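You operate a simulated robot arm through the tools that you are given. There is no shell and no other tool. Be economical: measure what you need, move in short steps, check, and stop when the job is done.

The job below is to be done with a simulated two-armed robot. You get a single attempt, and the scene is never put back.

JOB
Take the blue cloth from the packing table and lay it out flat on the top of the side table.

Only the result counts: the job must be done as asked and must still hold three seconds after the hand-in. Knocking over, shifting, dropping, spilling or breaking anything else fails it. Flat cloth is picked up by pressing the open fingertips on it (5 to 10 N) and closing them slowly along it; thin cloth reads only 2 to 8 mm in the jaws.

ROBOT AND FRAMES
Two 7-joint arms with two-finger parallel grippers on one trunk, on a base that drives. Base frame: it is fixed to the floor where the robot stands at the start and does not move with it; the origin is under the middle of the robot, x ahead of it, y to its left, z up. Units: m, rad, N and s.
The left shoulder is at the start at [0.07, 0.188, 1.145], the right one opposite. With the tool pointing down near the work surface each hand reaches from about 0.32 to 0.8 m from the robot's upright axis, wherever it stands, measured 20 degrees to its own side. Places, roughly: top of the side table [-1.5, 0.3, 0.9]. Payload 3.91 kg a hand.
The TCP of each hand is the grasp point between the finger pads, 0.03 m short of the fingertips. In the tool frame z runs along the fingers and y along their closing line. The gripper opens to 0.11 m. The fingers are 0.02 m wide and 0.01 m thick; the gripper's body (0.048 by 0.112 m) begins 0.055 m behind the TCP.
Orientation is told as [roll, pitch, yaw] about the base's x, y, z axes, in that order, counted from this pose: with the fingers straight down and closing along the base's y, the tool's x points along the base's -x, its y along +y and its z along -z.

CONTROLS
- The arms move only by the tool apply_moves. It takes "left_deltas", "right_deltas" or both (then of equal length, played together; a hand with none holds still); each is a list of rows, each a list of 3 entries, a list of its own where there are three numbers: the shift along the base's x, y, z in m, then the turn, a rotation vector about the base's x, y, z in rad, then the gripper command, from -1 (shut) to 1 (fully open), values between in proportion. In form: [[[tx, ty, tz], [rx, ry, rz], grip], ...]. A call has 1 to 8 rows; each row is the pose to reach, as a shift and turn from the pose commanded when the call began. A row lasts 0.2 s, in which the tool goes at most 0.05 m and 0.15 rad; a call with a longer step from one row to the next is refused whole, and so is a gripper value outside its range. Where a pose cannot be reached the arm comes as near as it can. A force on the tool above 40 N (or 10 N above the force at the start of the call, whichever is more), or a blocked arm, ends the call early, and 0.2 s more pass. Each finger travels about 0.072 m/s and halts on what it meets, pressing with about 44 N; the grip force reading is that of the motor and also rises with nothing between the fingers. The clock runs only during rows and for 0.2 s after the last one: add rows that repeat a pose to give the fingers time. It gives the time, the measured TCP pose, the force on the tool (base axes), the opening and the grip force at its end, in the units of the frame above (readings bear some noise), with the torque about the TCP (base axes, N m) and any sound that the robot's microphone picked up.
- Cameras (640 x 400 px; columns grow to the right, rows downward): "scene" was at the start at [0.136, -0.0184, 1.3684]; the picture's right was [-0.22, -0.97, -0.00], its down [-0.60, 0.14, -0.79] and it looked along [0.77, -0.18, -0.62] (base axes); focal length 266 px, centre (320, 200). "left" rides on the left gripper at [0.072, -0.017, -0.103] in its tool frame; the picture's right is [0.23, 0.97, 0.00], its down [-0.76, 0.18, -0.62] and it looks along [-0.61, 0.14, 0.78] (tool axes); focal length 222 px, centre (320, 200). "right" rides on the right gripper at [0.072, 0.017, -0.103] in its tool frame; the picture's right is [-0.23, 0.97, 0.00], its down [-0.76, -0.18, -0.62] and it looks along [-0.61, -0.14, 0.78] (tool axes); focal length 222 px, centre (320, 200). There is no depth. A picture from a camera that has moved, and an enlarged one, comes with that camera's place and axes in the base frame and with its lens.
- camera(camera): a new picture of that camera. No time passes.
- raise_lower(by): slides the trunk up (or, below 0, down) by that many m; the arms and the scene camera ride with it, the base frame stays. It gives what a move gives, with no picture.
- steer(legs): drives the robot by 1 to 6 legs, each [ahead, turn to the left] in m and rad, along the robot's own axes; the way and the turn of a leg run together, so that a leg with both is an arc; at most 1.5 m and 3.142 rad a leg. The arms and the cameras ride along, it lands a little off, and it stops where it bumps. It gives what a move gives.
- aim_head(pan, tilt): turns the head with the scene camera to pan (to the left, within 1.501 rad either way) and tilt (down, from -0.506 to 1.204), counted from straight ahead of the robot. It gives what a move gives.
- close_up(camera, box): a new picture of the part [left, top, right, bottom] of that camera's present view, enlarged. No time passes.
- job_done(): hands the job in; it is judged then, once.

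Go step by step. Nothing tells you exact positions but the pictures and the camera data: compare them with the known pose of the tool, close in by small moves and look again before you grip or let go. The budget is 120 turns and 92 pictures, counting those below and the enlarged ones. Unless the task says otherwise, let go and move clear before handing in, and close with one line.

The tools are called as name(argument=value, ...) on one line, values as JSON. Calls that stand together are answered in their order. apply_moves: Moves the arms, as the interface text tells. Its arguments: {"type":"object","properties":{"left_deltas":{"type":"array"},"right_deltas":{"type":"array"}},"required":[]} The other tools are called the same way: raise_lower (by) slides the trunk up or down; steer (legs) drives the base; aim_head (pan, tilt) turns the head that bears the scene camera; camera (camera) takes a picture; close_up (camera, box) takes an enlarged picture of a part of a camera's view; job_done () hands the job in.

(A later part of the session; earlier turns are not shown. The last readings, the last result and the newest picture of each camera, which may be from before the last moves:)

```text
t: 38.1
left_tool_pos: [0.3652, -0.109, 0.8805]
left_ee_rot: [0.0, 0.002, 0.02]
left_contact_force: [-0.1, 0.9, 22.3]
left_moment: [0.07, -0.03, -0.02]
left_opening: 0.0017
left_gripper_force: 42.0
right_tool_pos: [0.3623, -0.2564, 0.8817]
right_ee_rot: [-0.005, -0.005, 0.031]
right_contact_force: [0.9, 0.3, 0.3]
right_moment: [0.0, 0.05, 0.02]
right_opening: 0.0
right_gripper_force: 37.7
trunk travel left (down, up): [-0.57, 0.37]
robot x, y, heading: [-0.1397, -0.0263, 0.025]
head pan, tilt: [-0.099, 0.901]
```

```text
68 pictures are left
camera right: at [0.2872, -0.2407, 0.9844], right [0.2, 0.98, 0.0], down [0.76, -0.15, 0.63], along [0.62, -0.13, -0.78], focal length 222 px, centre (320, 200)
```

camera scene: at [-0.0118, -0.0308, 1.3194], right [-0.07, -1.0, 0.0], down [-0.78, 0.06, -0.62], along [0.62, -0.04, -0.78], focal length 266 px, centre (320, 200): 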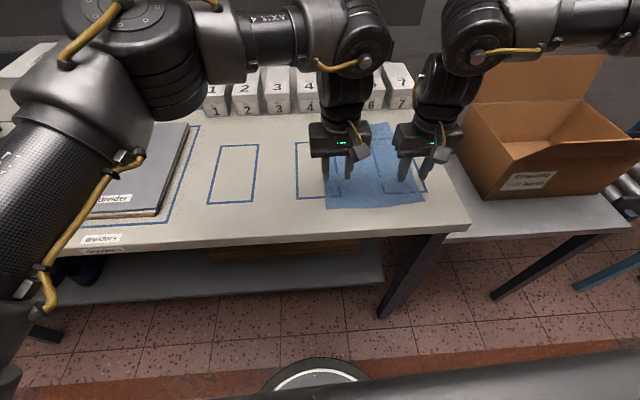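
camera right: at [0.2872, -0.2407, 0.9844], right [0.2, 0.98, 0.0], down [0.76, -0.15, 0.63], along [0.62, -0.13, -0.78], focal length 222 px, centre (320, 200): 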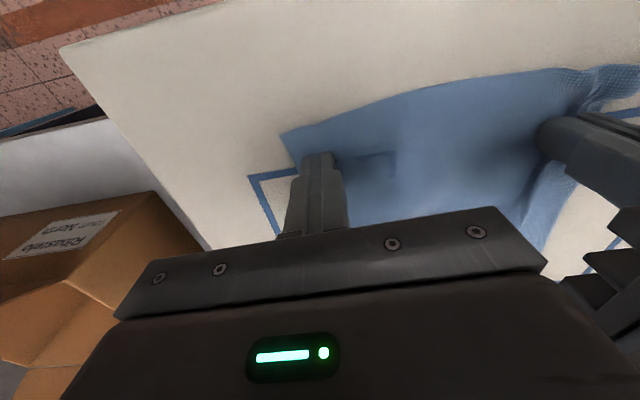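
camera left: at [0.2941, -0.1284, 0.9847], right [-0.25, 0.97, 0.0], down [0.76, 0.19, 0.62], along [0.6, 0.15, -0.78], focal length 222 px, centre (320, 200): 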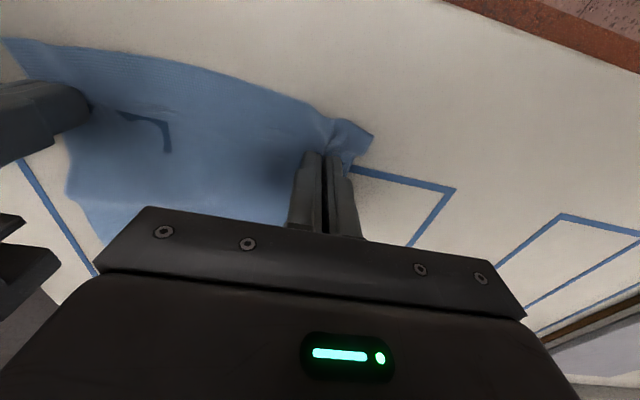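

The left hand holds a fold, but the right slid off with nothing. The cloth's right edge is now at y≈-0.272. I'll lift and reopen the right, give slack on the left, and turn the base a touch so the right hand comes about 1.5 cm further in.

apply_moves(left_deltas=[[[0, 0, 0.003], [0, 0, 0], -1], [[0, -0.008, 0.003], [0, 0, 0], -1], [[0, -0.015, 0.003], [0, 0, 0], -1], [[0, -0.015, 0.003], [0, 0, 0], -1]], right_deltas=[[[0, 0, 0.01], [0, 0, 0], -1], [[0, 0, 0.015], [0, 0, 0], -0.6], [[0, 0, 0.015], [0, 0, 0], -0.42], [[0, 0, 0.015], [0, 0, 0], -0.42]])

steer(legs=[[0, 0.03]])

camera(camera="right")

```text
t: 39.1
left_tool_pos: [0.3671, -0.1238, 0.8816]
left_ee_rot: [0.002, 0.003, 0.022]
left_contact_force: [-0.7, 0.1, 0.6]
left_moment: [-0.04, 0.04, -0.05]
left_opening: 0.0018
left_gripper_force: 42.0
right_tool_pos: [0.3621, -0.2566, 0.896]
right_ee_rot: [-0.006, -0.003, 0.031]
right_contact_force: [0.6, 0.7, -1.0]
right_moment: [-0.04, 0.03, 0.01]
right_opening: 0.0318
right_gripper_force: 0.0
trunk travel left (down, up): [-0.57, 0.37]
robot x, y, heading: [-0.1384, -0.0283, 0.028]
head pan, tilt: [-0.099, 0.901]
```

```text
t: 39.9
left_tool_pos: [0.3705, -0.1086, 0.8826]
left_ee_rot: [0.002, 0.004, 0.052]
left_contact_force: [-0.4, 0.1, 0.5]
left_moment: [-0.03, 0.03, -0.03]
left_opening: 0.0019
left_gripper_force: 41.4
right_tool_pos: [0.3685, -0.242, 0.8948]
right_ee_rot: [-0.004, -0.004, 0.062]
right_contact_force: [-0.7, 0.6, 0.1]
right_moment: [0.0, 0.0, 0.05]
right_opening: 0.032
right_gripper_force: 0.0
trunk travel left (down, up): [-0.57, 0.37]
robot x, y, heading: [-0.1389, -0.0307, 0.058]
head pan, tilt: [-0.099, 0.901]
```

```text
67 pictures are left
camera right: at [0.2946, -0.2291, 0.9981], right [0.17, 0.99, 0.0], down [0.77, -0.13, 0.63], along [0.62, -0.11, -0.78], focal length 222 px, centre (320, 200)
```

right: 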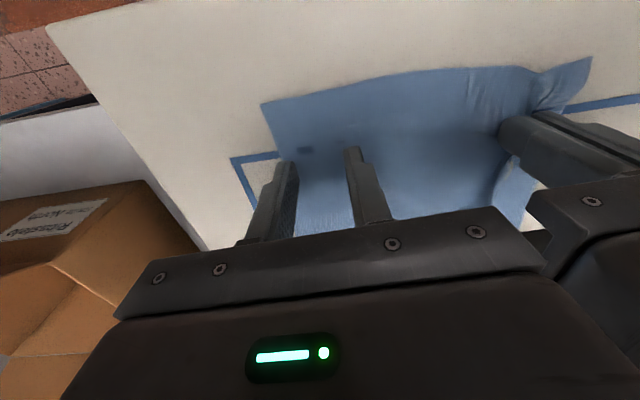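

The right hand is now inside the cloth's edge. I'll lower it to contact, keeping the gap between the hands.

apply_moves(right_deltas=[[[0, 0, -0.006], [0, 0, 0], -0.42], [[0, 0, -0.012], [0, 0, 0], -0.42], [[0, 0, -0.0145], [0, 0, 0], -0.42], [[0, 0, -0.0145], [0, 0, 0], -0.42]])

```text
t: 40.9
left_tool_pos: [0.3697, -0.1091, 0.8823]
left_ee_rot: [0.0, 0.002, 0.054]
left_contact_force: [0.0, -0.6, 0.7]
left_moment: [-0.03, -0.02, -0.05]
left_opening: 0.0013
left_gripper_force: 41.7
right_tool_pos: [0.3691, -0.2404, 0.8818]
right_ee_rot: [-0.007, -0.006, 0.061]
right_contact_force: [-0.1, -0.6, 5.1]
right_moment: [0.02, -0.01, 0.02]
right_opening: 0.0319
right_gripper_force: 0.1
trunk travel left (down, up): [-0.57, 0.37]
robot x, y, heading: [-0.1382, -0.0279, 0.056]
head pan, tilt: [-0.099, 0.901]
```

apply_moves(right_deltas=[[[0, 0, -0.0009], [0, 0, 0], -0.42], [[0, 0, -0.0009], [0, 0, 0], -0.5], [[0, 0, -0.0009], [0, 0, 0], -0.58], [[0, 0, -0.0009], [0, 0, 0], -0.66], [[0, 0, -0.0009], [0, 0, 0], -0.75], [[0, 0, -0.0009], [0, 0, 0], -0.85], [[0, 0, -0.0009], [0, 0, 0], -1], [[0, 0, -0.0009], [0, 0, 0], -1]])

camera(camera="right")

```text
t: 42.7
left_tool_pos: [0.3682, -0.108, 0.8835]
left_ee_rot: [-0.001, 0.001, 0.052]
left_contact_force: [0.3, -3.8, -0.1]
left_moment: [-0.14, 0.02, -0.02]
left_opening: 0.0019
left_gripper_force: 41.9
right_tool_pos: [0.3678, -0.2409, 0.8807]
right_ee_rot: [-0.007, -0.007, 0.06]
right_contact_force: [0.5, 6.0, 19.6]
right_moment: [0.1, 0.12, 0.01]
right_opening: 0.0019
right_gripper_force: 41.7
trunk travel left (down, up): [-0.57, 0.37]
robot x, y, heading: [-0.1364, -0.0291, 0.055]
head pan, tilt: [-0.099, 0.901]
```

```text
66 pictures are left
camera right: at [0.2934, -0.2275, 0.9839], right [0.17, 0.99, 0.0], down [0.77, -0.13, 0.63], along [0.62, -0.11, -0.78], focal length 222 px, centre (320, 200)
```

right: 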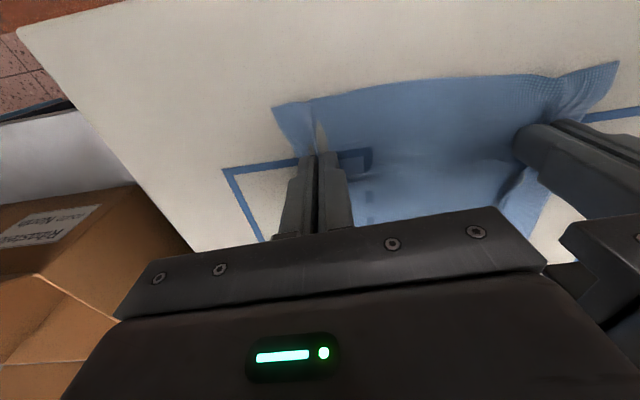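

Both hands hold the cloth, reading 1.9 mm each with the span taut. I'll lift with the trunk and check.

raise_lower(by=0.1)

raise_lower(by=0.22)

camera(camera="scene")

camera(camera="right")

```text
t: 44.0
left_tool_pos: [0.3706, -0.1089, 0.9817]
left_ee_rot: [0.002, 0.003, 0.053]
left_contact_force: [0.2, -5.4, 0.0]
left_moment: [-0.14, 0.02, -0.03]
left_opening: 0.0015
left_gripper_force: 41.9
right_tool_pos: [0.3681, -0.2414, 0.9788]
right_ee_rot: [-0.003, -0.003, 0.06]
right_contact_force: [0.9, 5.1, 0.4]
right_moment: [0.16, 0.01, 0.02]
right_opening: 0.0017
right_gripper_force: 41.8
trunk travel left (down, up): [-0.67, 0.27]
robot x, y, heading: [-0.1412, -0.0271, 0.057]
head pan, tilt: [-0.099, 0.901]
```

```text
t: 46.4
left_tool_pos: [0.3703, -0.1085, 1.2007]
left_ee_rot: [0.0, 0.003, 0.052]
left_contact_force: [0.0, -5.4, -0.3]
left_moment: [-0.17, 0.04, -0.06]
left_opening: 0.0016
left_gripper_force: 41.6
right_tool_pos: [0.3693, -0.2409, 1.1996]
right_ee_rot: [-0.004, -0.003, 0.061]
right_contact_force: [0.6, 4.6, 0.1]
right_moment: [0.21, -0.03, 0.02]
right_opening: 0.0015
right_gripper_force: 41.9
trunk travel left (down, up): [-0.89, 0.05]
robot x, y, heading: [-0.1402, -0.0252, 0.06]
head pan, tilt: [-0.099, 0.901]
```

```text
65 pictures are left
camera scene: at [-0.0114, -0.0272, 1.5842], right [-0.04, -1.0, 0.0], down [-0.78, 0.03, -0.62], along [0.62, -0.03, -0.78], focal length 266 px, centre (320, 200)
```

scene: 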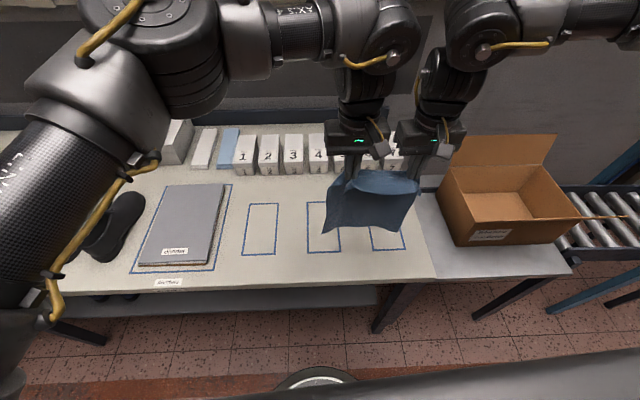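

```text
64 pictures are left
camera right: at [0.2949, -0.2285, 1.3026], right [0.17, 0.99, 0.0], down [0.77, -0.13, 0.63], along [0.62, -0.11, -0.78], focal length 222 px, centre (320, 200)
```

right: 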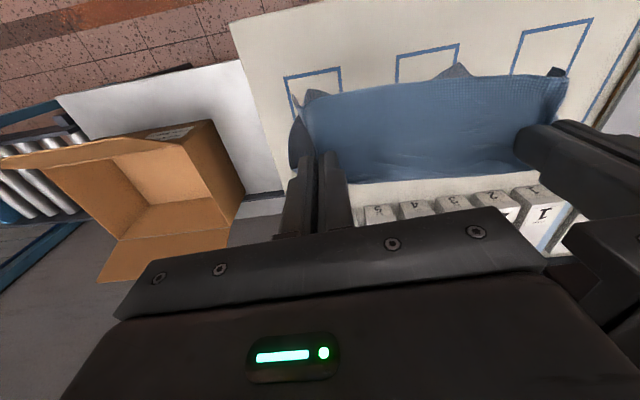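

The cloth is lifted and held at both corners. I'll back off from the table and look around toward the side table behind.

steer(legs=[[-0.3, 0], [0, 1.57]])

aim_head(pan=1.4, tilt=0.4)

camera(camera="scene")

```text
t: 52.2
left_tool_pos: [-0.3591, 0.4644, 1.2024]
left_ee_rot: [0.002, 0.004, 1.634]
left_contact_force: [5.4, -0.5, -0.3]
left_moment: [0.02, -0.15, -0.05]
left_opening: 0.0017
left_gripper_force: 41.7
right_tool_pos: [-0.2274, 0.4644, 1.1994]
right_ee_rot: [-0.002, -0.003, 1.643]
right_contact_force: [-4.8, 0.4, 0.5]
right_moment: [0.01, 0.18, 0.0]
right_opening: 0.0016
right_gripper_force: 41.6
trunk travel left (down, up): [-0.89, 0.05]
robot x, y, heading: [-0.4324, -0.0438, 1.64]
head pan, tilt: [-0.099, 0.901]
```

```text
t: 53.8
left_tool_pos: [-0.3593, 0.465, 1.2018]
left_ee_rot: [0.001, 0.004, 1.633]
left_contact_force: [5.8, -0.1, -0.7]
left_moment: [0.01, -0.13, -0.04]
left_opening: 0.0018
left_gripper_force: 41.7
right_tool_pos: [-0.2275, 0.4661, 1.1989]
right_ee_rot: [-0.004, -0.004, 1.641]
right_contact_force: [-4.3, 0.2, 0.2]
right_moment: [0.02, 0.13, -0.02]
right_opening: 0.0016
right_gripper_force: 41.1
trunk travel left (down, up): [-0.89, 0.05]
robot x, y, heading: [-0.4352, -0.0425, 1.643]
head pan, tilt: [1.4, 0.4]
```

```text
63 pictures are left
camera scene: at [-0.5288, 0.0163, 1.6273], right [0.1, 0.99, 0.0], down [0.39, -0.04, -0.92], along [-0.92, 0.09, -0.39], focal length 266 px, centre (320, 200)
```

scene: 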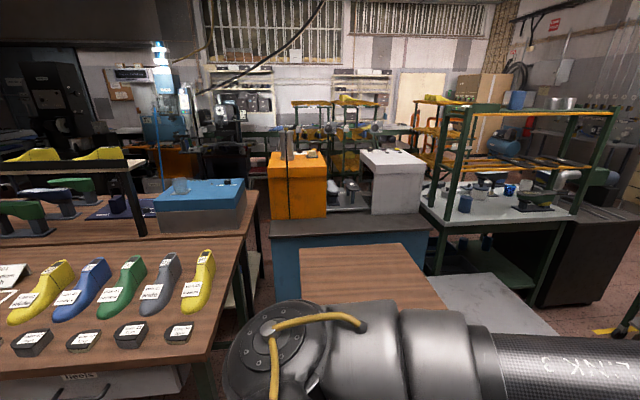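

The side table is the small wooden one ahead at x≈-1.65…-1.2, y≈0.04…0.50, and it looks clear. To lay the cloth without bumping the table I need extra forward reach. I'll test tilting both hands together so the fingers point forward while the TCPs go 12 cm further out.

apply_moves(left_deltas=[[[-0.0014, 0.02, 0.004], [0.066, 0.005, 0], -1], [[-0.0028, 0.04, 0.008], [0.133, 0.01, 0], -1], [[-0.0043, 0.06, 0.012], [0.2, 0.0145, 0], -1], [[-0.0057, 0.08, 0.016], [0.266, 0.019, 0], -1], [[-0.0072, 0.1, 0.02], [0.333, 0.024, 0], -1], [[-0.0086, 0.12, 0.024], [0.399, 0.029, 0], -1], [[-0.0086, 0.12, 0.024], [0.399, 0.029, 0], -1]], right_deltas=[[[-0.0014, 0.02, 0.004], [0.066, 0.005, 0], -1], [[-0.0028, 0.04, 0.008], [0.133, 0.01, 0], -1], [[-0.0043, 0.06, 0.012], [0.2, 0.0145, 0], -1], [[-0.0057, 0.08, 0.016], [0.266, 0.019, 0], -1], [[-0.0072, 0.1, 0.02], [0.333, 0.024, 0], -1], [[-0.0086, 0.12, 0.024], [0.399, 0.029, 0], -1], [[-0.0086, 0.12, 0.024], [0.399, 0.029, 0], -1]])

```text
t: 55.4
left_tool_pos: [-0.3674, 0.585, 1.2252]
left_ee_rot: [0.001, -0.398, 1.632]
left_contact_force: [19.7, 0.1, -0.3]
left_moment: [-0.02, -0.54, -0.33]
left_opening: 0.0017
left_gripper_force: 41.8
right_tool_pos: [-0.2282, 0.5819, 1.2265]
right_ee_rot: [0.0, -0.406, 1.644]
right_contact_force: [-19.8, -0.5, 0.0]
right_moment: [0.01, 0.54, 0.23]
right_opening: 0.0018
right_gripper_force: 41.8
right hand out of reach, approached as far as the arm can: row 4, 5, 6, 7
trunk travel left (down, up): [-0.89, 0.05]
robot x, y, heading: [-0.4333, -0.0473, 1.645]
head pan, tilt: [1.4, 0.4]
```

The tilt works (reach now about 0.63), but the tension rose to 20 N. I'll bring the left hand 8 mm closer.

apply_moves(left_deltas=[[[0.004, 0, 0], [0, 0, 0], -1], [[0.008, 0, 0], [0, 0, 0], -1], [[0.008, 0, 0], [0, 0, 0], -1]])

camera(camera="left")

```text
t: 56.2
left_tool_pos: [-0.3612, 0.5852, 1.225]
left_ee_rot: [0.002, -0.401, 1.635]
left_contact_force: [9.9, -0.2, 0.8]
left_moment: [-0.04, -0.26, -0.2]
left_opening: 0.0016
left_gripper_force: 41.7
right_tool_pos: [-0.2278, 0.5818, 1.2258]
right_ee_rot: [-0.005, -0.404, 1.641]
right_contact_force: [-10.2, 0.5, -0.9]
right_moment: [0.01, 0.32, 0.11]
right_opening: 0.0012
right_gripper_force: 40.9
trunk travel left (down, up): [-0.89, 0.05]
robot x, y, heading: [-0.4376, -0.0414, 1.642]
head pan, tilt: [1.4, 0.4]
```

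```text
62 pictures are left
camera left: at [-0.3376, 0.4789, 1.2929], right [-0.96, -0.27, -0.09], down [-0.2, 0.45, 0.87], along [-0.2, 0.85, -0.48], focal length 222 px, centre (320, 200)
```

left: 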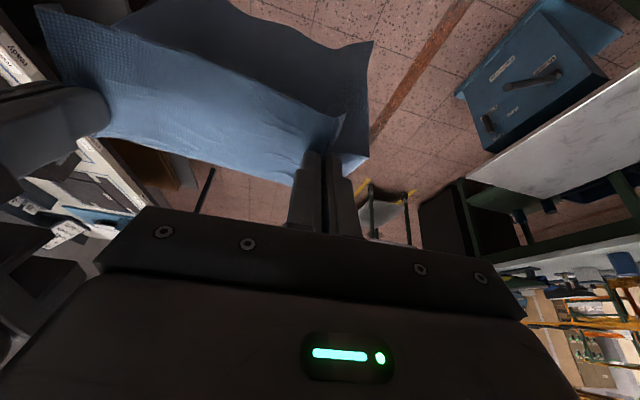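

Tension is back near 10 N. I'll drive 13 cm ahead, then turn left to face the side table and look at it.

steer(legs=[[0.135, 0], [0, 1.5]])

aim_head(pan=0.0, tilt=0.7)

camera(camera="scene")

camera(camera="left")

```text
t: 61.3
left_tool_pos: [-1.0724, 0.1882, 1.2268]
left_ee_rot: [0.003, -0.397, -3.119]
left_contact_force: [0.3, 6.5, 0.0]
left_moment: [0.18, 0.01, -0.12]
left_opening: 0.0016
left_gripper_force: 41.5
right_tool_pos: [-1.0621, 0.3219, 1.2262]
right_ee_rot: [-0.002, -0.405, -3.11]
right_contact_force: [-0.9, -6.2, -0.2]
right_moment: [-0.17, 0.01, 0.02]
right_opening: 0.0015
right_gripper_force: 41.8
trunk travel left (down, up): [-0.89, 0.05]
robot x, y, heading: [-0.4441, 0.0901, -3.11]
head pan, tilt: [1.4, 0.4]
```

```text
t: 62.8
left_tool_pos: [-1.0722, 0.1878, 1.2259]
left_ee_rot: [0.001, -0.397, -3.118]
left_contact_force: [0.7, 6.0, 0.1]
left_moment: [0.16, 0.0, -0.14]
left_opening: 0.0016
left_gripper_force: 41.4
right_tool_pos: [-1.0637, 0.321, 1.2255]
right_ee_rot: [-0.001, -0.405, -3.11]
right_contact_force: [-0.8, -5.9, 0.3]
right_moment: [-0.16, 0.0, 0.03]
right_opening: 0.0017
right_gripper_force: 42.0
trunk travel left (down, up): [-0.89, 0.05]
robot x, y, heading: [-0.447, 0.0888, -3.109]
head pan, tilt: [0.0, 0.7]
```

```text
61 pictures are left
camera scene: at [-0.5781, 0.0863, 1.6005], right [-0.03, 1.0, 0.0], down [0.64, 0.02, -0.76], along [-0.76, -0.02, -0.64], focal length 266 px, centre (320, 200)
```

scene: 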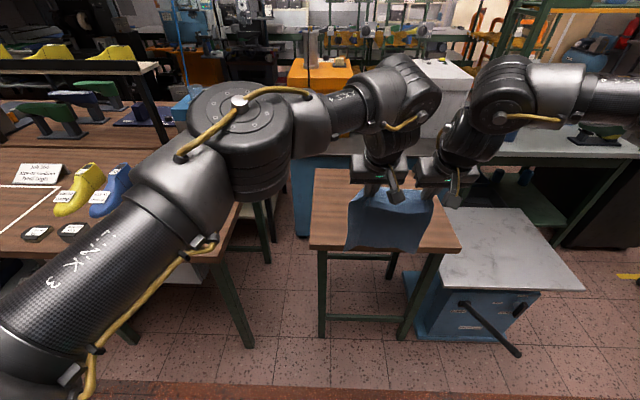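

```text
60 pictures are left
camera left: at [-0.9638, 0.2068, 1.2927], right [0.23, -0.97, -0.09], down [-0.46, -0.19, 0.87], along [-0.86, -0.16, -0.49], focal length 222 px, centre (320, 200)
```

left: 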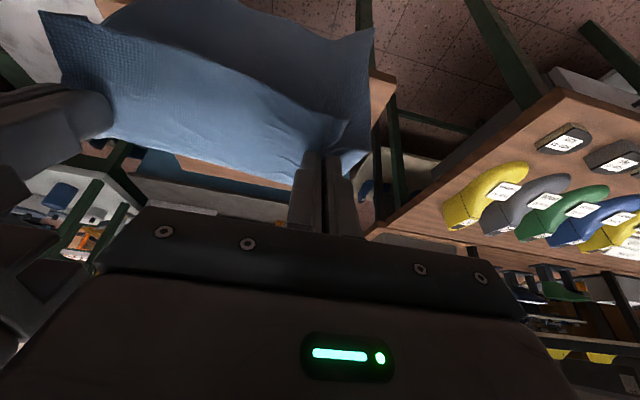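

The side table top spans x -1.645…-1.163 and y 0.035…0.54 and is empty. I'll tilt the hands a bit more for extra reach before driving up.

apply_moves(left_deltas=[[[-0.013, -0.0004, 0.007], [-0.0016, 0.05, 0], -1], [[-0.026, -0.0008, 0.014], [-0.0032, 0.1, 0], -1], [[-0.039, -0.0012, 0.021], [-0.0047, 0.15, 0], -1], [[-0.052, -0.0016, 0.029], [-0.0063, 0.2, 0], -1], [[-0.052, -0.0016, 0.029], [-0.0063, 0.2, 0], -1]], right_deltas=[[[-0.013, -0.0004, 0.007], [-0.0016, 0.05, 0], -1], [[-0.026, -0.0008, 0.014], [-0.0032, 0.1, 0], -1], [[-0.039, -0.0012, 0.021], [-0.0047, 0.15, 0], -1], [[-0.055, -0.0016, 0.029], [-0.0063, 0.2, 0], -1], [[-0.055, -0.0016, 0.029], [-0.0063, 0.2, 0], -1]])

```text
t: 64.0
left_tool_pos: [-1.1209, 0.1872, 1.2532]
left_ee_rot: [0.002, -0.599, -3.123]
left_contact_force: [0.8, 11.1, -0.4]
left_moment: [0.24, -0.03, -0.21]
left_opening: 0.0018
left_gripper_force: 41.8
right_tool_pos: [-1.1154, 0.3212, 1.2561]
right_ee_rot: [0.002, -0.609, -3.107]
right_contact_force: [-1.4, -10.0, -0.1]
right_moment: [-0.27, -0.03, 0.16]
right_opening: 0.0018
right_gripper_force: 41.5
right hand out of reach, approached as far as the arm can: row 4, 5
trunk travel left (down, up): [-0.89, 0.05]
robot x, y, heading: [-0.4436, 0.0881, -3.111]
head pan, tilt: [0.0, 0.7]
```

Both hands now reach about 0.675 ahead. I'll drive forward so the hanging edge is over the far part of the table.

steer(legs=[[0, -0.03], [0.37, 0]])

camera(camera="scene")

camera(camera="left")

```text
t: 66.7
left_tool_pos: [-1.4855, 0.21, 1.255]
left_ee_rot: [0.002, -0.601, 3.129]
left_contact_force: [1.6, 12.0, 0.3]
left_moment: [0.29, -0.01, -0.29]
left_opening: 0.0013
left_gripper_force: 42.0
right_tool_pos: [-1.4747, 0.3447, 1.2577]
right_ee_rot: [0.002, -0.608, 3.139]
right_contact_force: [-1.4, -11.8, 0.8]
right_moment: [-0.29, 0.05, 0.15]
right_opening: 0.0015
right_gripper_force: 41.2
trunk travel left (down, up): [-0.89, 0.05]
robot x, y, heading: [-0.8155, 0.0848, 3.138]
head pan, tilt: [0.0, 0.7]
```

```text
59 pictures are left
camera scene: at [-0.9453, 0.0913, 1.6007], right [0.0, 1.0, 0.0], down [0.64, 0.0, -0.77], along [-0.77, 0.0, -0.64], focal length 266 px, centre (320, 200)
```

scene: 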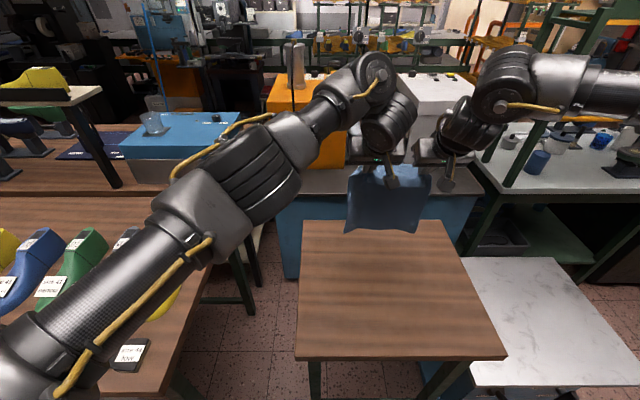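

```text
58 pictures are left
camera left: at [-1.3668, 0.2242, 1.2994], right [0.18, -0.98, -0.13], down [-0.28, -0.17, 0.94], along [-0.94, -0.13, -0.3], focal length 222 px, centre (320, 200)
```

left: 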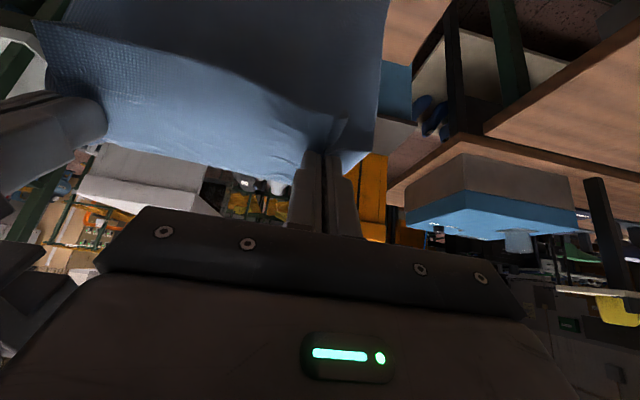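

The cloth hangs over the table with its lower edge at about x -1.51, spanning y 0.17–0.38. I'll lower the trunk until the lower edge nears the top.

raise_lower(by=-0.08)

camera(camera="scene")

```text
t: 67.9
left_tool_pos: [-1.4875, 0.2095, 1.1756]
left_ee_rot: [0.001, -0.601, 3.13]
left_contact_force: [0.9, 8.6, 0.6]
left_moment: [0.23, -0.05, -0.19]
left_opening: 0.0016
left_gripper_force: 41.8
right_tool_pos: [-1.4764, 0.3439, 1.1765]
right_ee_rot: [0.002, -0.607, 3.141]
right_contact_force: [-0.6, -8.6, 1.0]
right_moment: [-0.24, -0.02, 0.12]
right_opening: 0.0016
right_gripper_force: 41.6
trunk travel left (down, up): [-0.81, 0.13]
robot x, y, heading: [-0.813, 0.0907, 3.138]
head pan, tilt: [0.0, 0.7]
```

```text
57 pictures are left
camera scene: at [-0.9471, 0.0916, 1.5206], right [0.0, 1.0, 0.0], down [0.64, 0.0, -0.77], along [-0.77, 0.0, -0.64], focal length 266 px, centre (320, 200)
```

scene: 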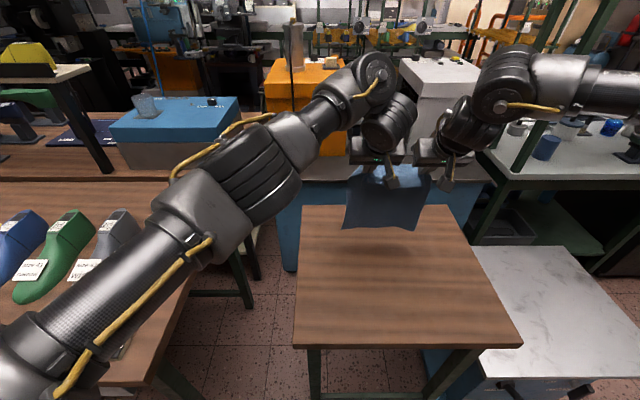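

The lower edge is about 4 cm above the top. I'll lower 5 cm, then alternate backing up and lowering.

raise_lower(by=-0.05)

camera(camera="scene")

```text
t: 68.8
left_tool_pos: [-1.4876, 0.2094, 1.1234]
left_ee_rot: [0.0, -0.602, 3.129]
left_contact_force: [1.3, 10.2, 0.0]
left_moment: [0.26, -0.01, -0.23]
left_opening: 0.0019
left_gripper_force: 41.5
right_tool_pos: [-1.4767, 0.345, 1.1262]
right_ee_rot: [0.002, -0.607, 3.141]
right_contact_force: [-0.5, -10.2, 0.7]
right_moment: [-0.25, -0.01, 0.15]
right_opening: 0.0016
right_gripper_force: 41.8
trunk travel left (down, up): [-0.76, 0.18]
robot x, y, heading: [-0.814, 0.0872, 3.14]
head pan, tilt: [0.0, 0.7]
```

```text
56 pictures are left
camera scene: at [-0.9473, 0.0916, 1.4705], right [0.0, 1.0, 0.0], down [0.64, 0.0, -0.77], along [-0.77, 0.0, -0.64], focal length 266 px, centre (320, 200)
```

scene: 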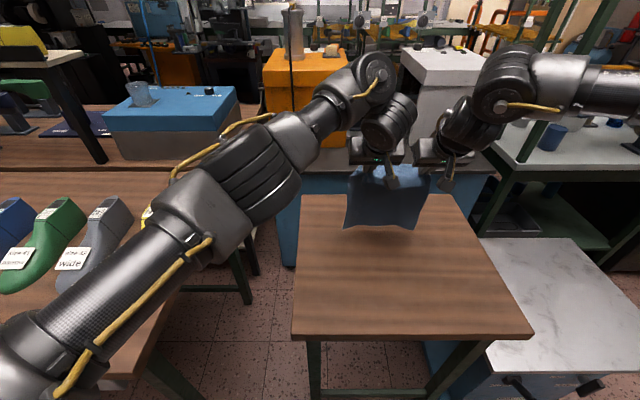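

The lower edge is just touching at about x -1.50. Starting to lay it: lowering and backing in alternation.

raise_lower(by=-0.03)

steer(legs=[[-0.03, 0]])

raise_lower(by=-0.03)

steer(legs=[[-0.03, 0]])

camera(camera="scene")

```text
t: 69.6
left_tool_pos: [-1.4874, 0.21, 1.0937]
left_ee_rot: [0.0, -0.601, 3.129]
left_contact_force: [0.8, 10.6, -0.7]
left_moment: [0.21, -0.01, -0.24]
left_opening: 0.0018
left_gripper_force: 41.6
right_tool_pos: [-1.4765, 0.3454, 1.0968]
right_ee_rot: [0.002, -0.607, 3.141]
right_contact_force: [-0.9, -10.2, 0.5]
right_moment: [-0.23, 0.05, 0.18]
right_opening: 0.0017
right_gripper_force: 41.8
trunk travel left (down, up): [-0.73, 0.21]
robot x, y, heading: [-0.8113, 0.0919, 3.135]
head pan, tilt: [0.0, 0.7]
```

```text
t: 70.4
left_tool_pos: [-1.4615, 0.21, 1.0899]
left_ee_rot: [0.0, -0.597, 3.13]
left_contact_force: [0.6, 11.0, -0.3]
left_moment: [0.26, -0.06, -0.27]
left_opening: 0.0017
left_gripper_force: 41.6
right_tool_pos: [-1.451, 0.3446, 1.0925]
right_ee_rot: [0.002, -0.603, 3.141]
right_contact_force: [-1.6, -11.0, -0.4]
right_moment: [-0.28, 0.04, 0.15]
right_opening: 0.0017
right_gripper_force: 41.3
trunk travel left (down, up): [-0.73, 0.21]
robot x, y, heading: [-0.7849, 0.087, 3.142]
head pan, tilt: [0.0, 0.7]
```

```text
t: 71.2
left_tool_pos: [-1.4568, 0.2098, 1.0651]
left_ee_rot: [-0.002, -0.601, 3.13]
left_contact_force: [1.3, 8.1, 0.7]
left_moment: [0.18, -0.02, -0.18]
left_opening: 0.0016
left_gripper_force: 42.0
right_tool_pos: [-1.4448, 0.3441, 1.067]
right_ee_rot: [0.004, -0.61, -3.14]
right_contact_force: [-0.5, -7.4, 1.0]
right_moment: [-0.17, 0.04, 0.13]
right_opening: 0.002
right_gripper_force: 41.7
trunk travel left (down, up): [-0.7, 0.24]
robot x, y, heading: [-0.7883, 0.0931, 3.138]
head pan, tilt: [0.0, 0.7]
```

```text
t: 72.0
left_tool_pos: [-1.4303, 0.2089, 1.0599]
left_ee_rot: [-0.001, -0.595, 3.131]
left_contact_force: [1.3, 9.7, -0.8]
left_moment: [0.27, -0.07, -0.22]
left_opening: 0.0017
left_gripper_force: 41.7
right_tool_pos: [-1.42, 0.3433, 1.0636]
right_ee_rot: [0.003, -0.602, -3.138]
right_contact_force: [-1.2, -9.6, 0.2]
right_moment: [-0.22, 0.0, 0.14]
right_opening: 0.0014
right_gripper_force: 41.6
trunk travel left (down, up): [-0.7, 0.24]
robot x, y, heading: [-0.7558, 0.0904, 3.135]
head pan, tilt: [0.0, 0.7]
```

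```text
55 pictures are left
camera scene: at [-0.8925, 0.0921, 1.4097], right [0.0, 1.0, 0.0], down [0.65, 0.0, -0.76], along [-0.76, 0.0, -0.65], focal length 266 px, centre (320, 200)
```

scene: 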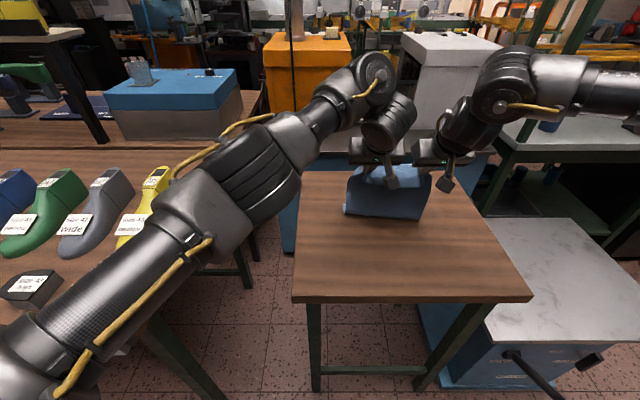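

camera(camera="left")

close_up(camera="scene", box=[280, 130, 500, 270])

```text
54 pictures are left
camera left: at [-1.3127, 0.2239, 1.1055], right [0.18, -0.98, -0.13], down [-0.28, -0.17, 0.94], along [-0.94, -0.13, -0.31], focal length 222 px, centre (320, 200)
```

left: 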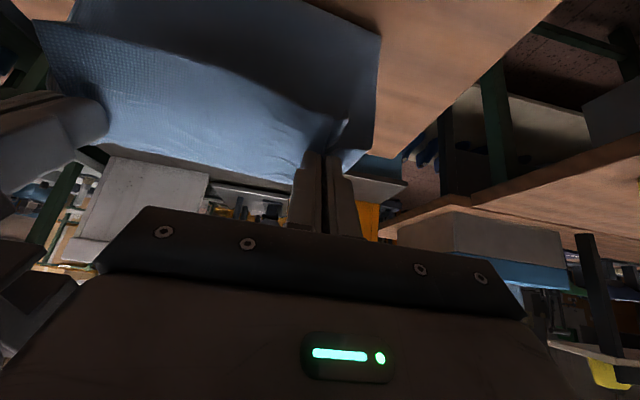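

```text
2.86 times, centred on (390, 200) of scene
camera zoom: at [-0.8925, 0.0921, 1.4097], right [0.0, 1.0, 0.0], down [0.65, 0.0, -0.76], along [-0.76, 0.0, -0.65], focal length 760 px, centre (120, 200)
```

zoom: 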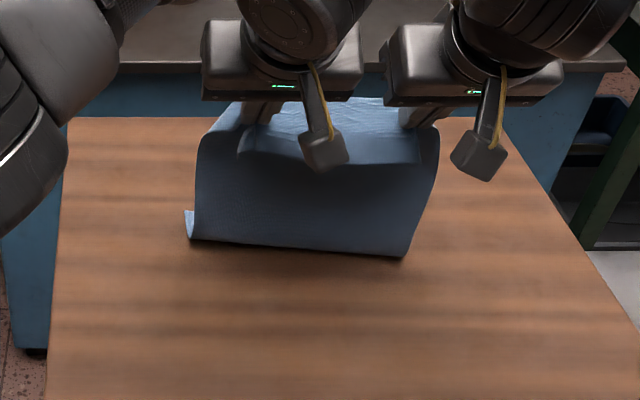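

The cloth is coming down with its lower part on the table under the hands. Continuing with slightly more backing than lowering.

steer(legs=[[-0.03, 0]])

raise_lower(by=-0.03)

steer(legs=[[-0.03, 0]])

close_up(camera="scene", box=[280, 130, 500, 270])

```text
t: 72.8
left_tool_pos: [-1.4015, 0.2075, 1.0606]
left_ee_rot: [-0.003, -0.595, 3.132]
left_contact_force: [0.5, 7.1, 0.2]
left_moment: [0.21, -0.05, -0.15]
left_opening: 0.0016
left_gripper_force: 41.8
right_tool_pos: [-1.3896, 0.3416, 1.0638]
right_ee_rot: [0.004, -0.604, -3.14]
right_contact_force: [-0.3, -7.2, -0.7]
right_moment: [-0.19, 0.0, 0.09]
right_opening: 0.0018
right_gripper_force: 41.5
trunk travel left (down, up): [-0.7, 0.24]
robot x, y, heading: [-0.725, 0.0871, 3.141]
head pan, tilt: [0.0, 0.7]
```

```text
t: 73.6
left_tool_pos: [-1.3971, 0.2082, 1.034]
left_ee_rot: [-0.002, -0.6, 3.133]
left_contact_force: [1.3, 5.6, 0.9]
left_moment: [0.15, -0.05, -0.15]
left_opening: 0.0017
left_gripper_force: 42.1
right_tool_pos: [-1.3868, 0.3406, 1.0363]
right_ee_rot: [0.004, -0.609, -3.139]
right_contact_force: [-0.3, -5.2, -0.2]
right_moment: [-0.11, 0.02, 0.06]
right_opening: 0.0017
right_gripper_force: 42.0
trunk travel left (down, up): [-0.67, 0.27]
robot x, y, heading: [-0.7249, 0.0914, 3.136]
head pan, tilt: [0.0, 0.7]
```

```text
t: 74.4
left_tool_pos: [-1.3725, 0.2084, 1.0305]
left_ee_rot: [-0.002, -0.594, 3.133]
left_contact_force: [0.1, 7.0, 0.2]
left_moment: [0.22, -0.05, -0.22]
left_opening: 0.0016
left_gripper_force: 41.6
right_tool_pos: [-1.3612, 0.3434, 1.0324]
right_ee_rot: [0.005, -0.603, -3.137]
right_contact_force: [-1.0, -6.8, -0.1]
right_moment: [-0.18, -0.02, 0.07]
right_opening: 0.0015
right_gripper_force: 42.2
trunk travel left (down, up): [-0.67, 0.27]
robot x, y, heading: [-0.6951, 0.088, 3.136]
head pan, tilt: [0.0, 0.7]
```

```text
2.86 times, centred on (390, 200) of scene
camera zoom: at [-0.8335, 0.0918, 1.3798], right [0.0, 1.0, 0.0], down [0.65, 0.0, -0.76], along [-0.76, 0.0, -0.65], focal length 760 px, centre (120, 200)
```

zoom: 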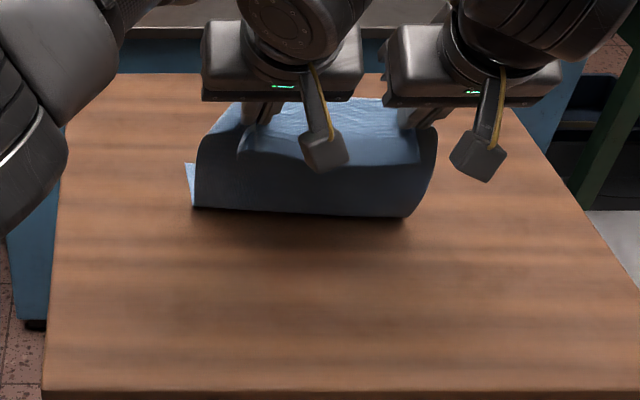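

The bottom part now lies on the table behind the bend, as wanted. Continuing.

raise_lower(by=-0.03)

steer(legs=[[-0.04, 0]])

raise_lower(by=-0.03)

steer(legs=[[-0.03, 0]])

close_up(camera="scene", box=[280, 130, 500, 270])

camera(camera="left")

```text
t: 75.2
left_tool_pos: [-1.3674, 0.2079, 1.0043]
left_ee_rot: [-0.003, -0.6, 3.134]
left_contact_force: [0.6, 5.7, 0.0]
left_moment: [0.16, 0.01, -0.14]
left_opening: 0.0014
left_gripper_force: 41.5
right_tool_pos: [-1.3584, 0.3402, 1.0065]
right_ee_rot: [0.004, -0.608, -3.139]
right_contact_force: [0.2, -5.7, -0.8]
right_moment: [-0.16, 0.03, 0.05]
right_opening: 0.0016
right_gripper_force: 41.2
trunk travel left (down, up): [-0.64, 0.3]
robot x, y, heading: [-0.6939, 0.0921, 3.139]
head pan, tilt: [0.0, 0.7]
```

```text
t: 76.0
left_tool_pos: [-1.3326, 0.2085, 1.001]
left_ee_rot: [-0.002, -0.597, 3.134]
left_contact_force: [0.9, 7.3, 0.2]
left_moment: [0.15, -0.01, -0.17]
left_opening: 0.0016
left_gripper_force: 41.6
right_tool_pos: [-1.3218, 0.3407, 1.0029]
right_ee_rot: [0.005, -0.603, -3.139]
right_contact_force: [-1.0, -6.7, -0.1]
right_moment: [-0.19, 0.05, 0.1]
right_opening: 0.0016
right_gripper_force: 41.2
trunk travel left (down, up): [-0.64, 0.3]
robot x, y, heading: [-0.6584, 0.086, 3.141]
head pan, tilt: [0.0, 0.7]
```

```text
t: 76.8
left_tool_pos: [-1.3295, 0.2074, 0.9732]
left_ee_rot: [-0.005, -0.6, 3.134]
left_contact_force: [0.3, 3.9, -0.9]
left_moment: [0.15, -0.02, -0.14]
left_opening: 0.0018
left_gripper_force: 42.1
right_tool_pos: [-1.3189, 0.3399, 0.9775]
right_ee_rot: [0.003, -0.608, -3.136]
right_contact_force: [0.1, -4.6, 0.2]
right_moment: [-0.08, 0.03, 0.08]
right_opening: 0.0017
right_gripper_force: 42.3
trunk travel left (down, up): [-0.61, 0.33]
robot x, y, heading: [-0.6565, 0.0853, 3.139]
head pan, tilt: [0.0, 0.7]
```

```text
t: 77.6
left_tool_pos: [-1.3007, 0.2068, 0.9713]
left_ee_rot: [-0.002, -0.596, 3.133]
left_contact_force: [0.6, 5.9, -0.3]
left_moment: [0.11, 0.0, -0.17]
left_opening: 0.0016
left_gripper_force: 42.0
right_tool_pos: [-1.291, 0.34, 0.9736]
right_ee_rot: [0.006, -0.603, -3.137]
right_contact_force: [-0.2, -5.8, 0.2]
right_moment: [-0.14, 0.05, 0.03]
right_opening: 0.0014
right_gripper_force: 41.9
trunk travel left (down, up): [-0.61, 0.33]
robot x, y, heading: [-0.6269, 0.0897, 3.144]
head pan, tilt: [0.0, 0.7]
```

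```text
2.86 times, centred on (390, 200) of scene
camera zoom: at [-0.762, 0.0915, 1.3201], right [0.0, 1.0, 0.0], down [0.65, 0.0, -0.76], along [-0.76, 0.0, -0.65], focal length 760 px, centre (120, 200)
```

zoom: 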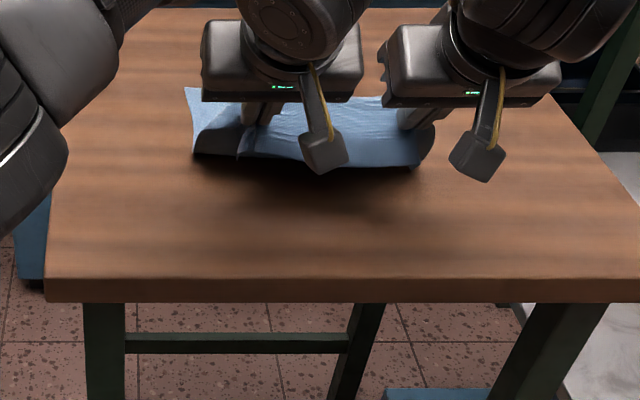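

```text
50 pictures are left
camera left: at [-1.1832, 0.2226, 1.0162], right [0.18, -0.97, -0.13], down [-0.28, -0.18, 0.94], along [-0.94, -0.13, -0.31], focal length 222 px, centre (320, 200)
```

left: 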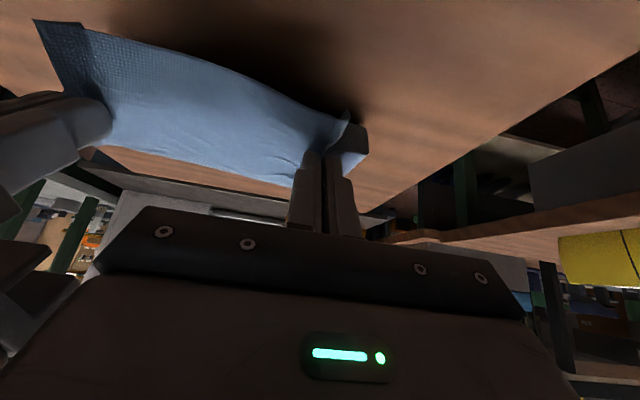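

Laying out nicely; the fingertips are about 4.5 cm above the top. Next comes the last stretch down and back.

raise_lower(by=-0.025)

steer(legs=[[-0.03, 0]])

aim_head(pan=-0.2, tilt=0.9)

camera(camera="scene")

camera(camera="left")

camera(camera="right")

```text
t: 78.3
left_tool_pos: [-1.2997, 0.2068, 0.9482]
left_ee_rot: [-0.003, -0.598, 3.139]
left_contact_force: [0.3, 4.7, -0.2]
left_moment: [0.11, -0.02, -0.14]
left_opening: 0.0015
left_gripper_force: 41.5
right_tool_pos: [-1.2886, 0.3385, 0.9517]
right_ee_rot: [0.007, -0.607, -3.135]
right_contact_force: [-0.5, -3.9, 0.3]
right_moment: [-0.11, 0.03, 0.02]
right_opening: 0.0017
right_gripper_force: 41.6
trunk travel left (down, up): [-0.585, 0.355]
robot x, y, heading: [-0.6261, 0.093, 3.138]
head pan, tilt: [0.0, 0.7]
```

```text
t: 79.2
left_tool_pos: [-1.2728, 0.2066, 0.9457]
left_ee_rot: [-0.006, -0.594, 3.134]
left_contact_force: [0.5, 6.6, 0.3]
left_moment: [0.13, -0.01, -0.09]
left_opening: 0.0019
left_gripper_force: 41.4
right_tool_pos: [-1.2622, 0.3408, 0.9495]
right_ee_rot: [0.005, -0.605, -3.135]
right_contact_force: [-0.5, -6.2, -0.4]
right_moment: [-0.14, 0.04, 0.11]
right_opening: 0.0018
right_gripper_force: 41.6
trunk travel left (down, up): [-0.585, 0.355]
robot x, y, heading: [-0.5977, 0.093, 3.145]
head pan, tilt: [0.0, 0.7]
```

```text
t: 79.9
left_tool_pos: [-1.2705, 0.2071, 0.947]
left_ee_rot: [-0.004, -0.597, 3.136]
left_contact_force: [0.4, 3.4, -0.1]
left_moment: [0.08, -0.03, -0.12]
left_opening: 0.0019
left_gripper_force: 42.2
right_tool_pos: [-1.26, 0.3391, 0.949]
right_ee_rot: [0.005, -0.605, -3.136]
right_contact_force: [-0.1, -4.9, 0.7]
right_moment: [-0.09, 0.03, 0.05]
right_opening: 0.0016
right_gripper_force: 42.0
trunk travel left (down, up): [-0.585, 0.355]
robot x, y, heading: [-0.5972, 0.0929, 3.136]
head pan, tilt: [-0.201, 0.901]
```

```text
49 pictures are left
camera scene: at [-0.7193, 0.1056, 1.2794], right [0.2, 0.98, 0.0], down [0.77, -0.16, -0.62], along [-0.61, 0.12, -0.78], focal length 266 px, centre (320, 200)
```

scene: 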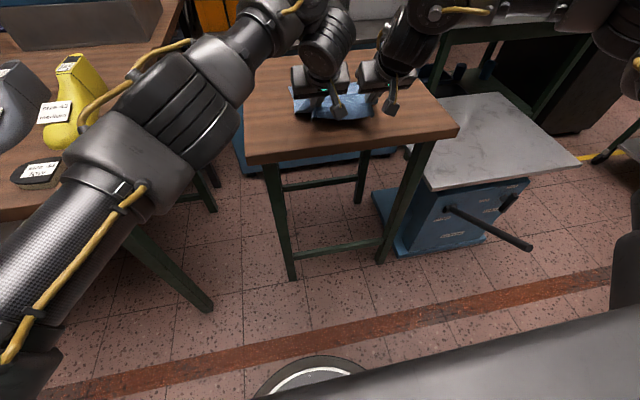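

```text
48 pictures are left
camera left: at [-1.1518, 0.2223, 0.9926], right [0.18, -0.97, -0.13], down [-0.28, -0.18, 0.94], along [-0.94, -0.13, -0.31], focal length 222 px, centre (320, 200)
```

left: 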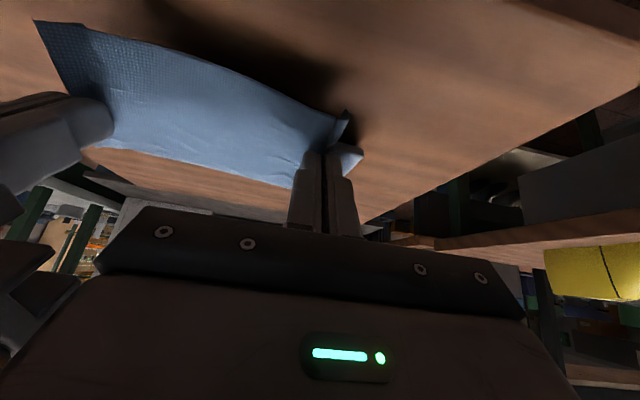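

```text
47 pictures are left
camera right: at [-1.1416, 0.3234, 0.9939], right [-0.18, -0.97, 0.13], down [-0.27, 0.18, 0.95], along [-0.95, 0.13, -0.3], focal length 222 px, centre (320, 200)
```

right: 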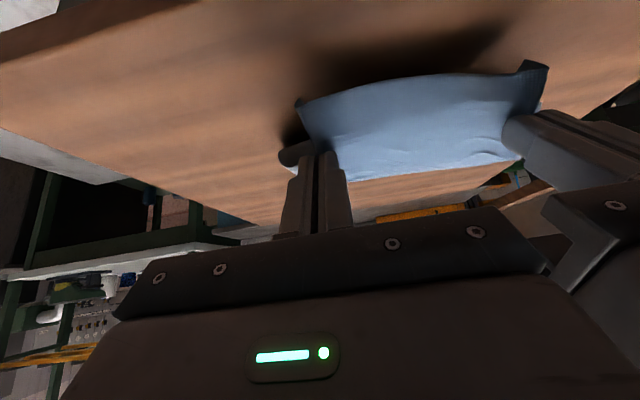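

Re-triangulating the table edge from the different camera heights suggests the top is lower than 0.9, about 0.82, with the near edge at x≈-1.23. I'll take an enlarged view to check before going on.

close_up(camera="scene", box=[230, 60, 470, 210])

```text
2.67 times, centred on (350, 135) of scene
camera zoom: at [-0.7193, 0.1056, 1.2794], right [0.2, 0.98, 0.0], down [0.77, -0.16, -0.62], along [-0.61, 0.12, -0.78], focal length 709 px, centre (240, 373)
```

zoom: 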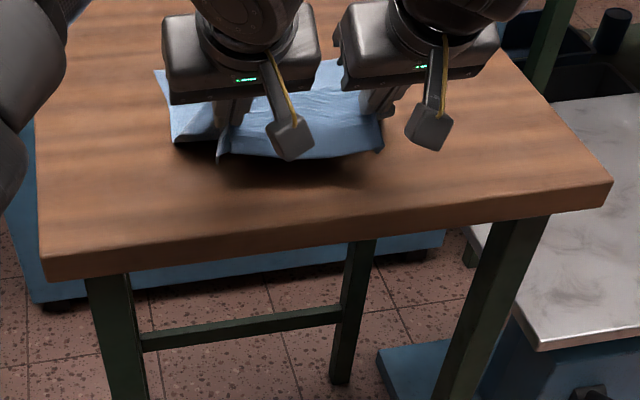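

I'll find the height by touch, lowering in small steps and watching the forces.

raise_lower(by=-0.018)

close_up(camera="scene", box=[230, 60, 470, 210])

camera(camera="right")

```text
t: 80.5
left_tool_pos: [-1.271, 0.2074, 0.9291]
left_ee_rot: [-0.004, -0.597, 3.136]
left_contact_force: [1.0, 4.6, -0.3]
left_moment: [0.15, 0.0, -0.13]
left_opening: 0.0015
left_gripper_force: 41.8
right_tool_pos: [-1.2609, 0.3401, 0.9323]
right_ee_rot: [0.007, -0.606, -3.136]
right_contact_force: [-0.9, -4.6, 0.2]
right_moment: [-0.13, -0.02, 0.05]
right_opening: 0.0015
right_gripper_force: 41.8
trunk travel left (down, up): [-0.567, 0.373]
robot x, y, heading: [-0.6013, 0.0942, 3.143]
head pan, tilt: [-0.201, 0.901]
```

```text
2.67 times, centred on (350, 135) of scene
camera zoom: at [-0.7194, 0.1058, 1.2613], right [0.2, 0.98, 0.0], down [0.77, -0.16, -0.62], along [-0.61, 0.12, -0.78], focal length 709 px, centre (240, 373)
```

zoom: 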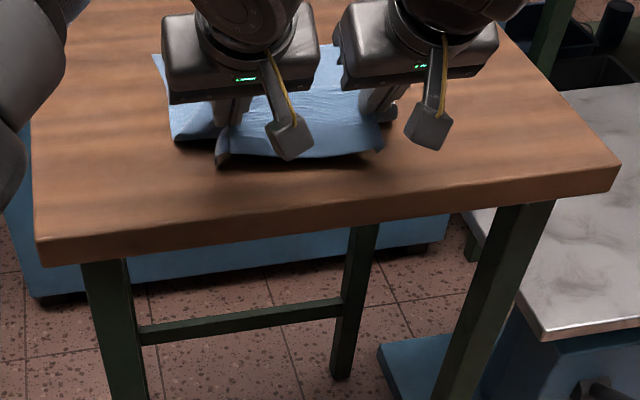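

```text
44 pictures are left
camera right: at [-1.1418, 0.3236, 0.9756], right [-0.18, -0.97, 0.13], down [-0.27, 0.18, 0.94], along [-0.95, 0.13, -0.3], focal length 222 px, centre (320, 200)
```

right: 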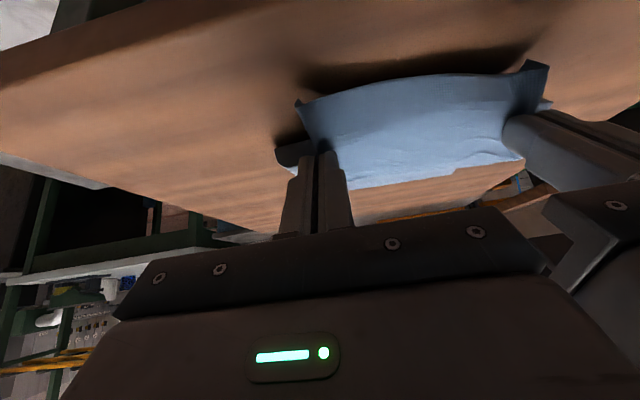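

raise_lower(by=-0.012)

raise_lower(by=-0.01)

camera(camera="right")

```text
t: 81.2
left_tool_pos: [-1.2713, 0.2067, 0.9174]
left_ee_rot: [-0.003, -0.596, 3.138]
left_contact_force: [0.4, 5.4, 0.2]
left_moment: [0.12, 0.01, -0.12]
left_opening: 0.0016
left_gripper_force: 41.5
right_tool_pos: [-1.2607, 0.3399, 0.9206]
right_ee_rot: [0.007, -0.605, -3.137]
right_contact_force: [-0.5, -5.1, -0.5]
right_moment: [-0.13, -0.01, 0.1]
right_opening: 0.0018
right_gripper_force: 41.7
trunk travel left (down, up): [-0.555, 0.385]
robot x, y, heading: [-0.5974, 0.0925, 3.145]
head pan, tilt: [-0.201, 0.901]
```

```text
t: 81.7
left_tool_pos: [-1.2697, 0.2064, 0.9072]
left_ee_rot: [-0.004, -0.596, 3.136]
left_contact_force: [0.9, 4.3, -0.2]
left_moment: [0.11, -0.02, -0.12]
left_opening: 0.0017
left_gripper_force: 41.7
right_tool_pos: [-1.2594, 0.339, 0.9094]
right_ee_rot: [0.006, -0.604, -3.136]
right_contact_force: [0.2, -5.1, 0.5]
right_moment: [-0.13, 0.02, 0.05]
right_opening: 0.0015
right_gripper_force: 41.7
trunk travel left (down, up): [-0.545, 0.395]
robot x, y, heading: [-0.5947, 0.0878, 3.143]
head pan, tilt: [-0.201, 0.901]
```

```text
43 pictures are left
camera right: at [-1.1417, 0.3236, 0.9537], right [-0.18, -0.97, 0.13], down [-0.27, 0.18, 0.95], along [-0.95, 0.13, -0.3], focal length 222 px, centre (320, 200)
```

right: 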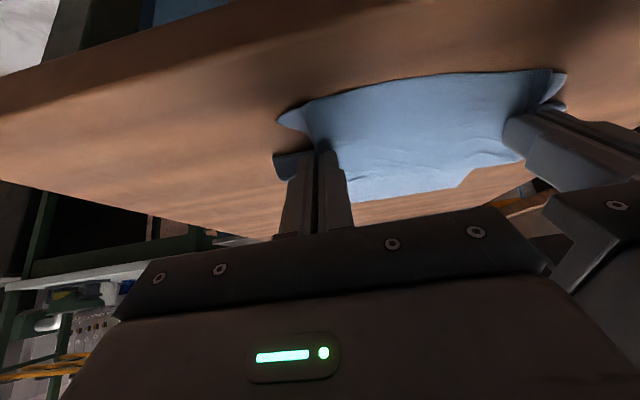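

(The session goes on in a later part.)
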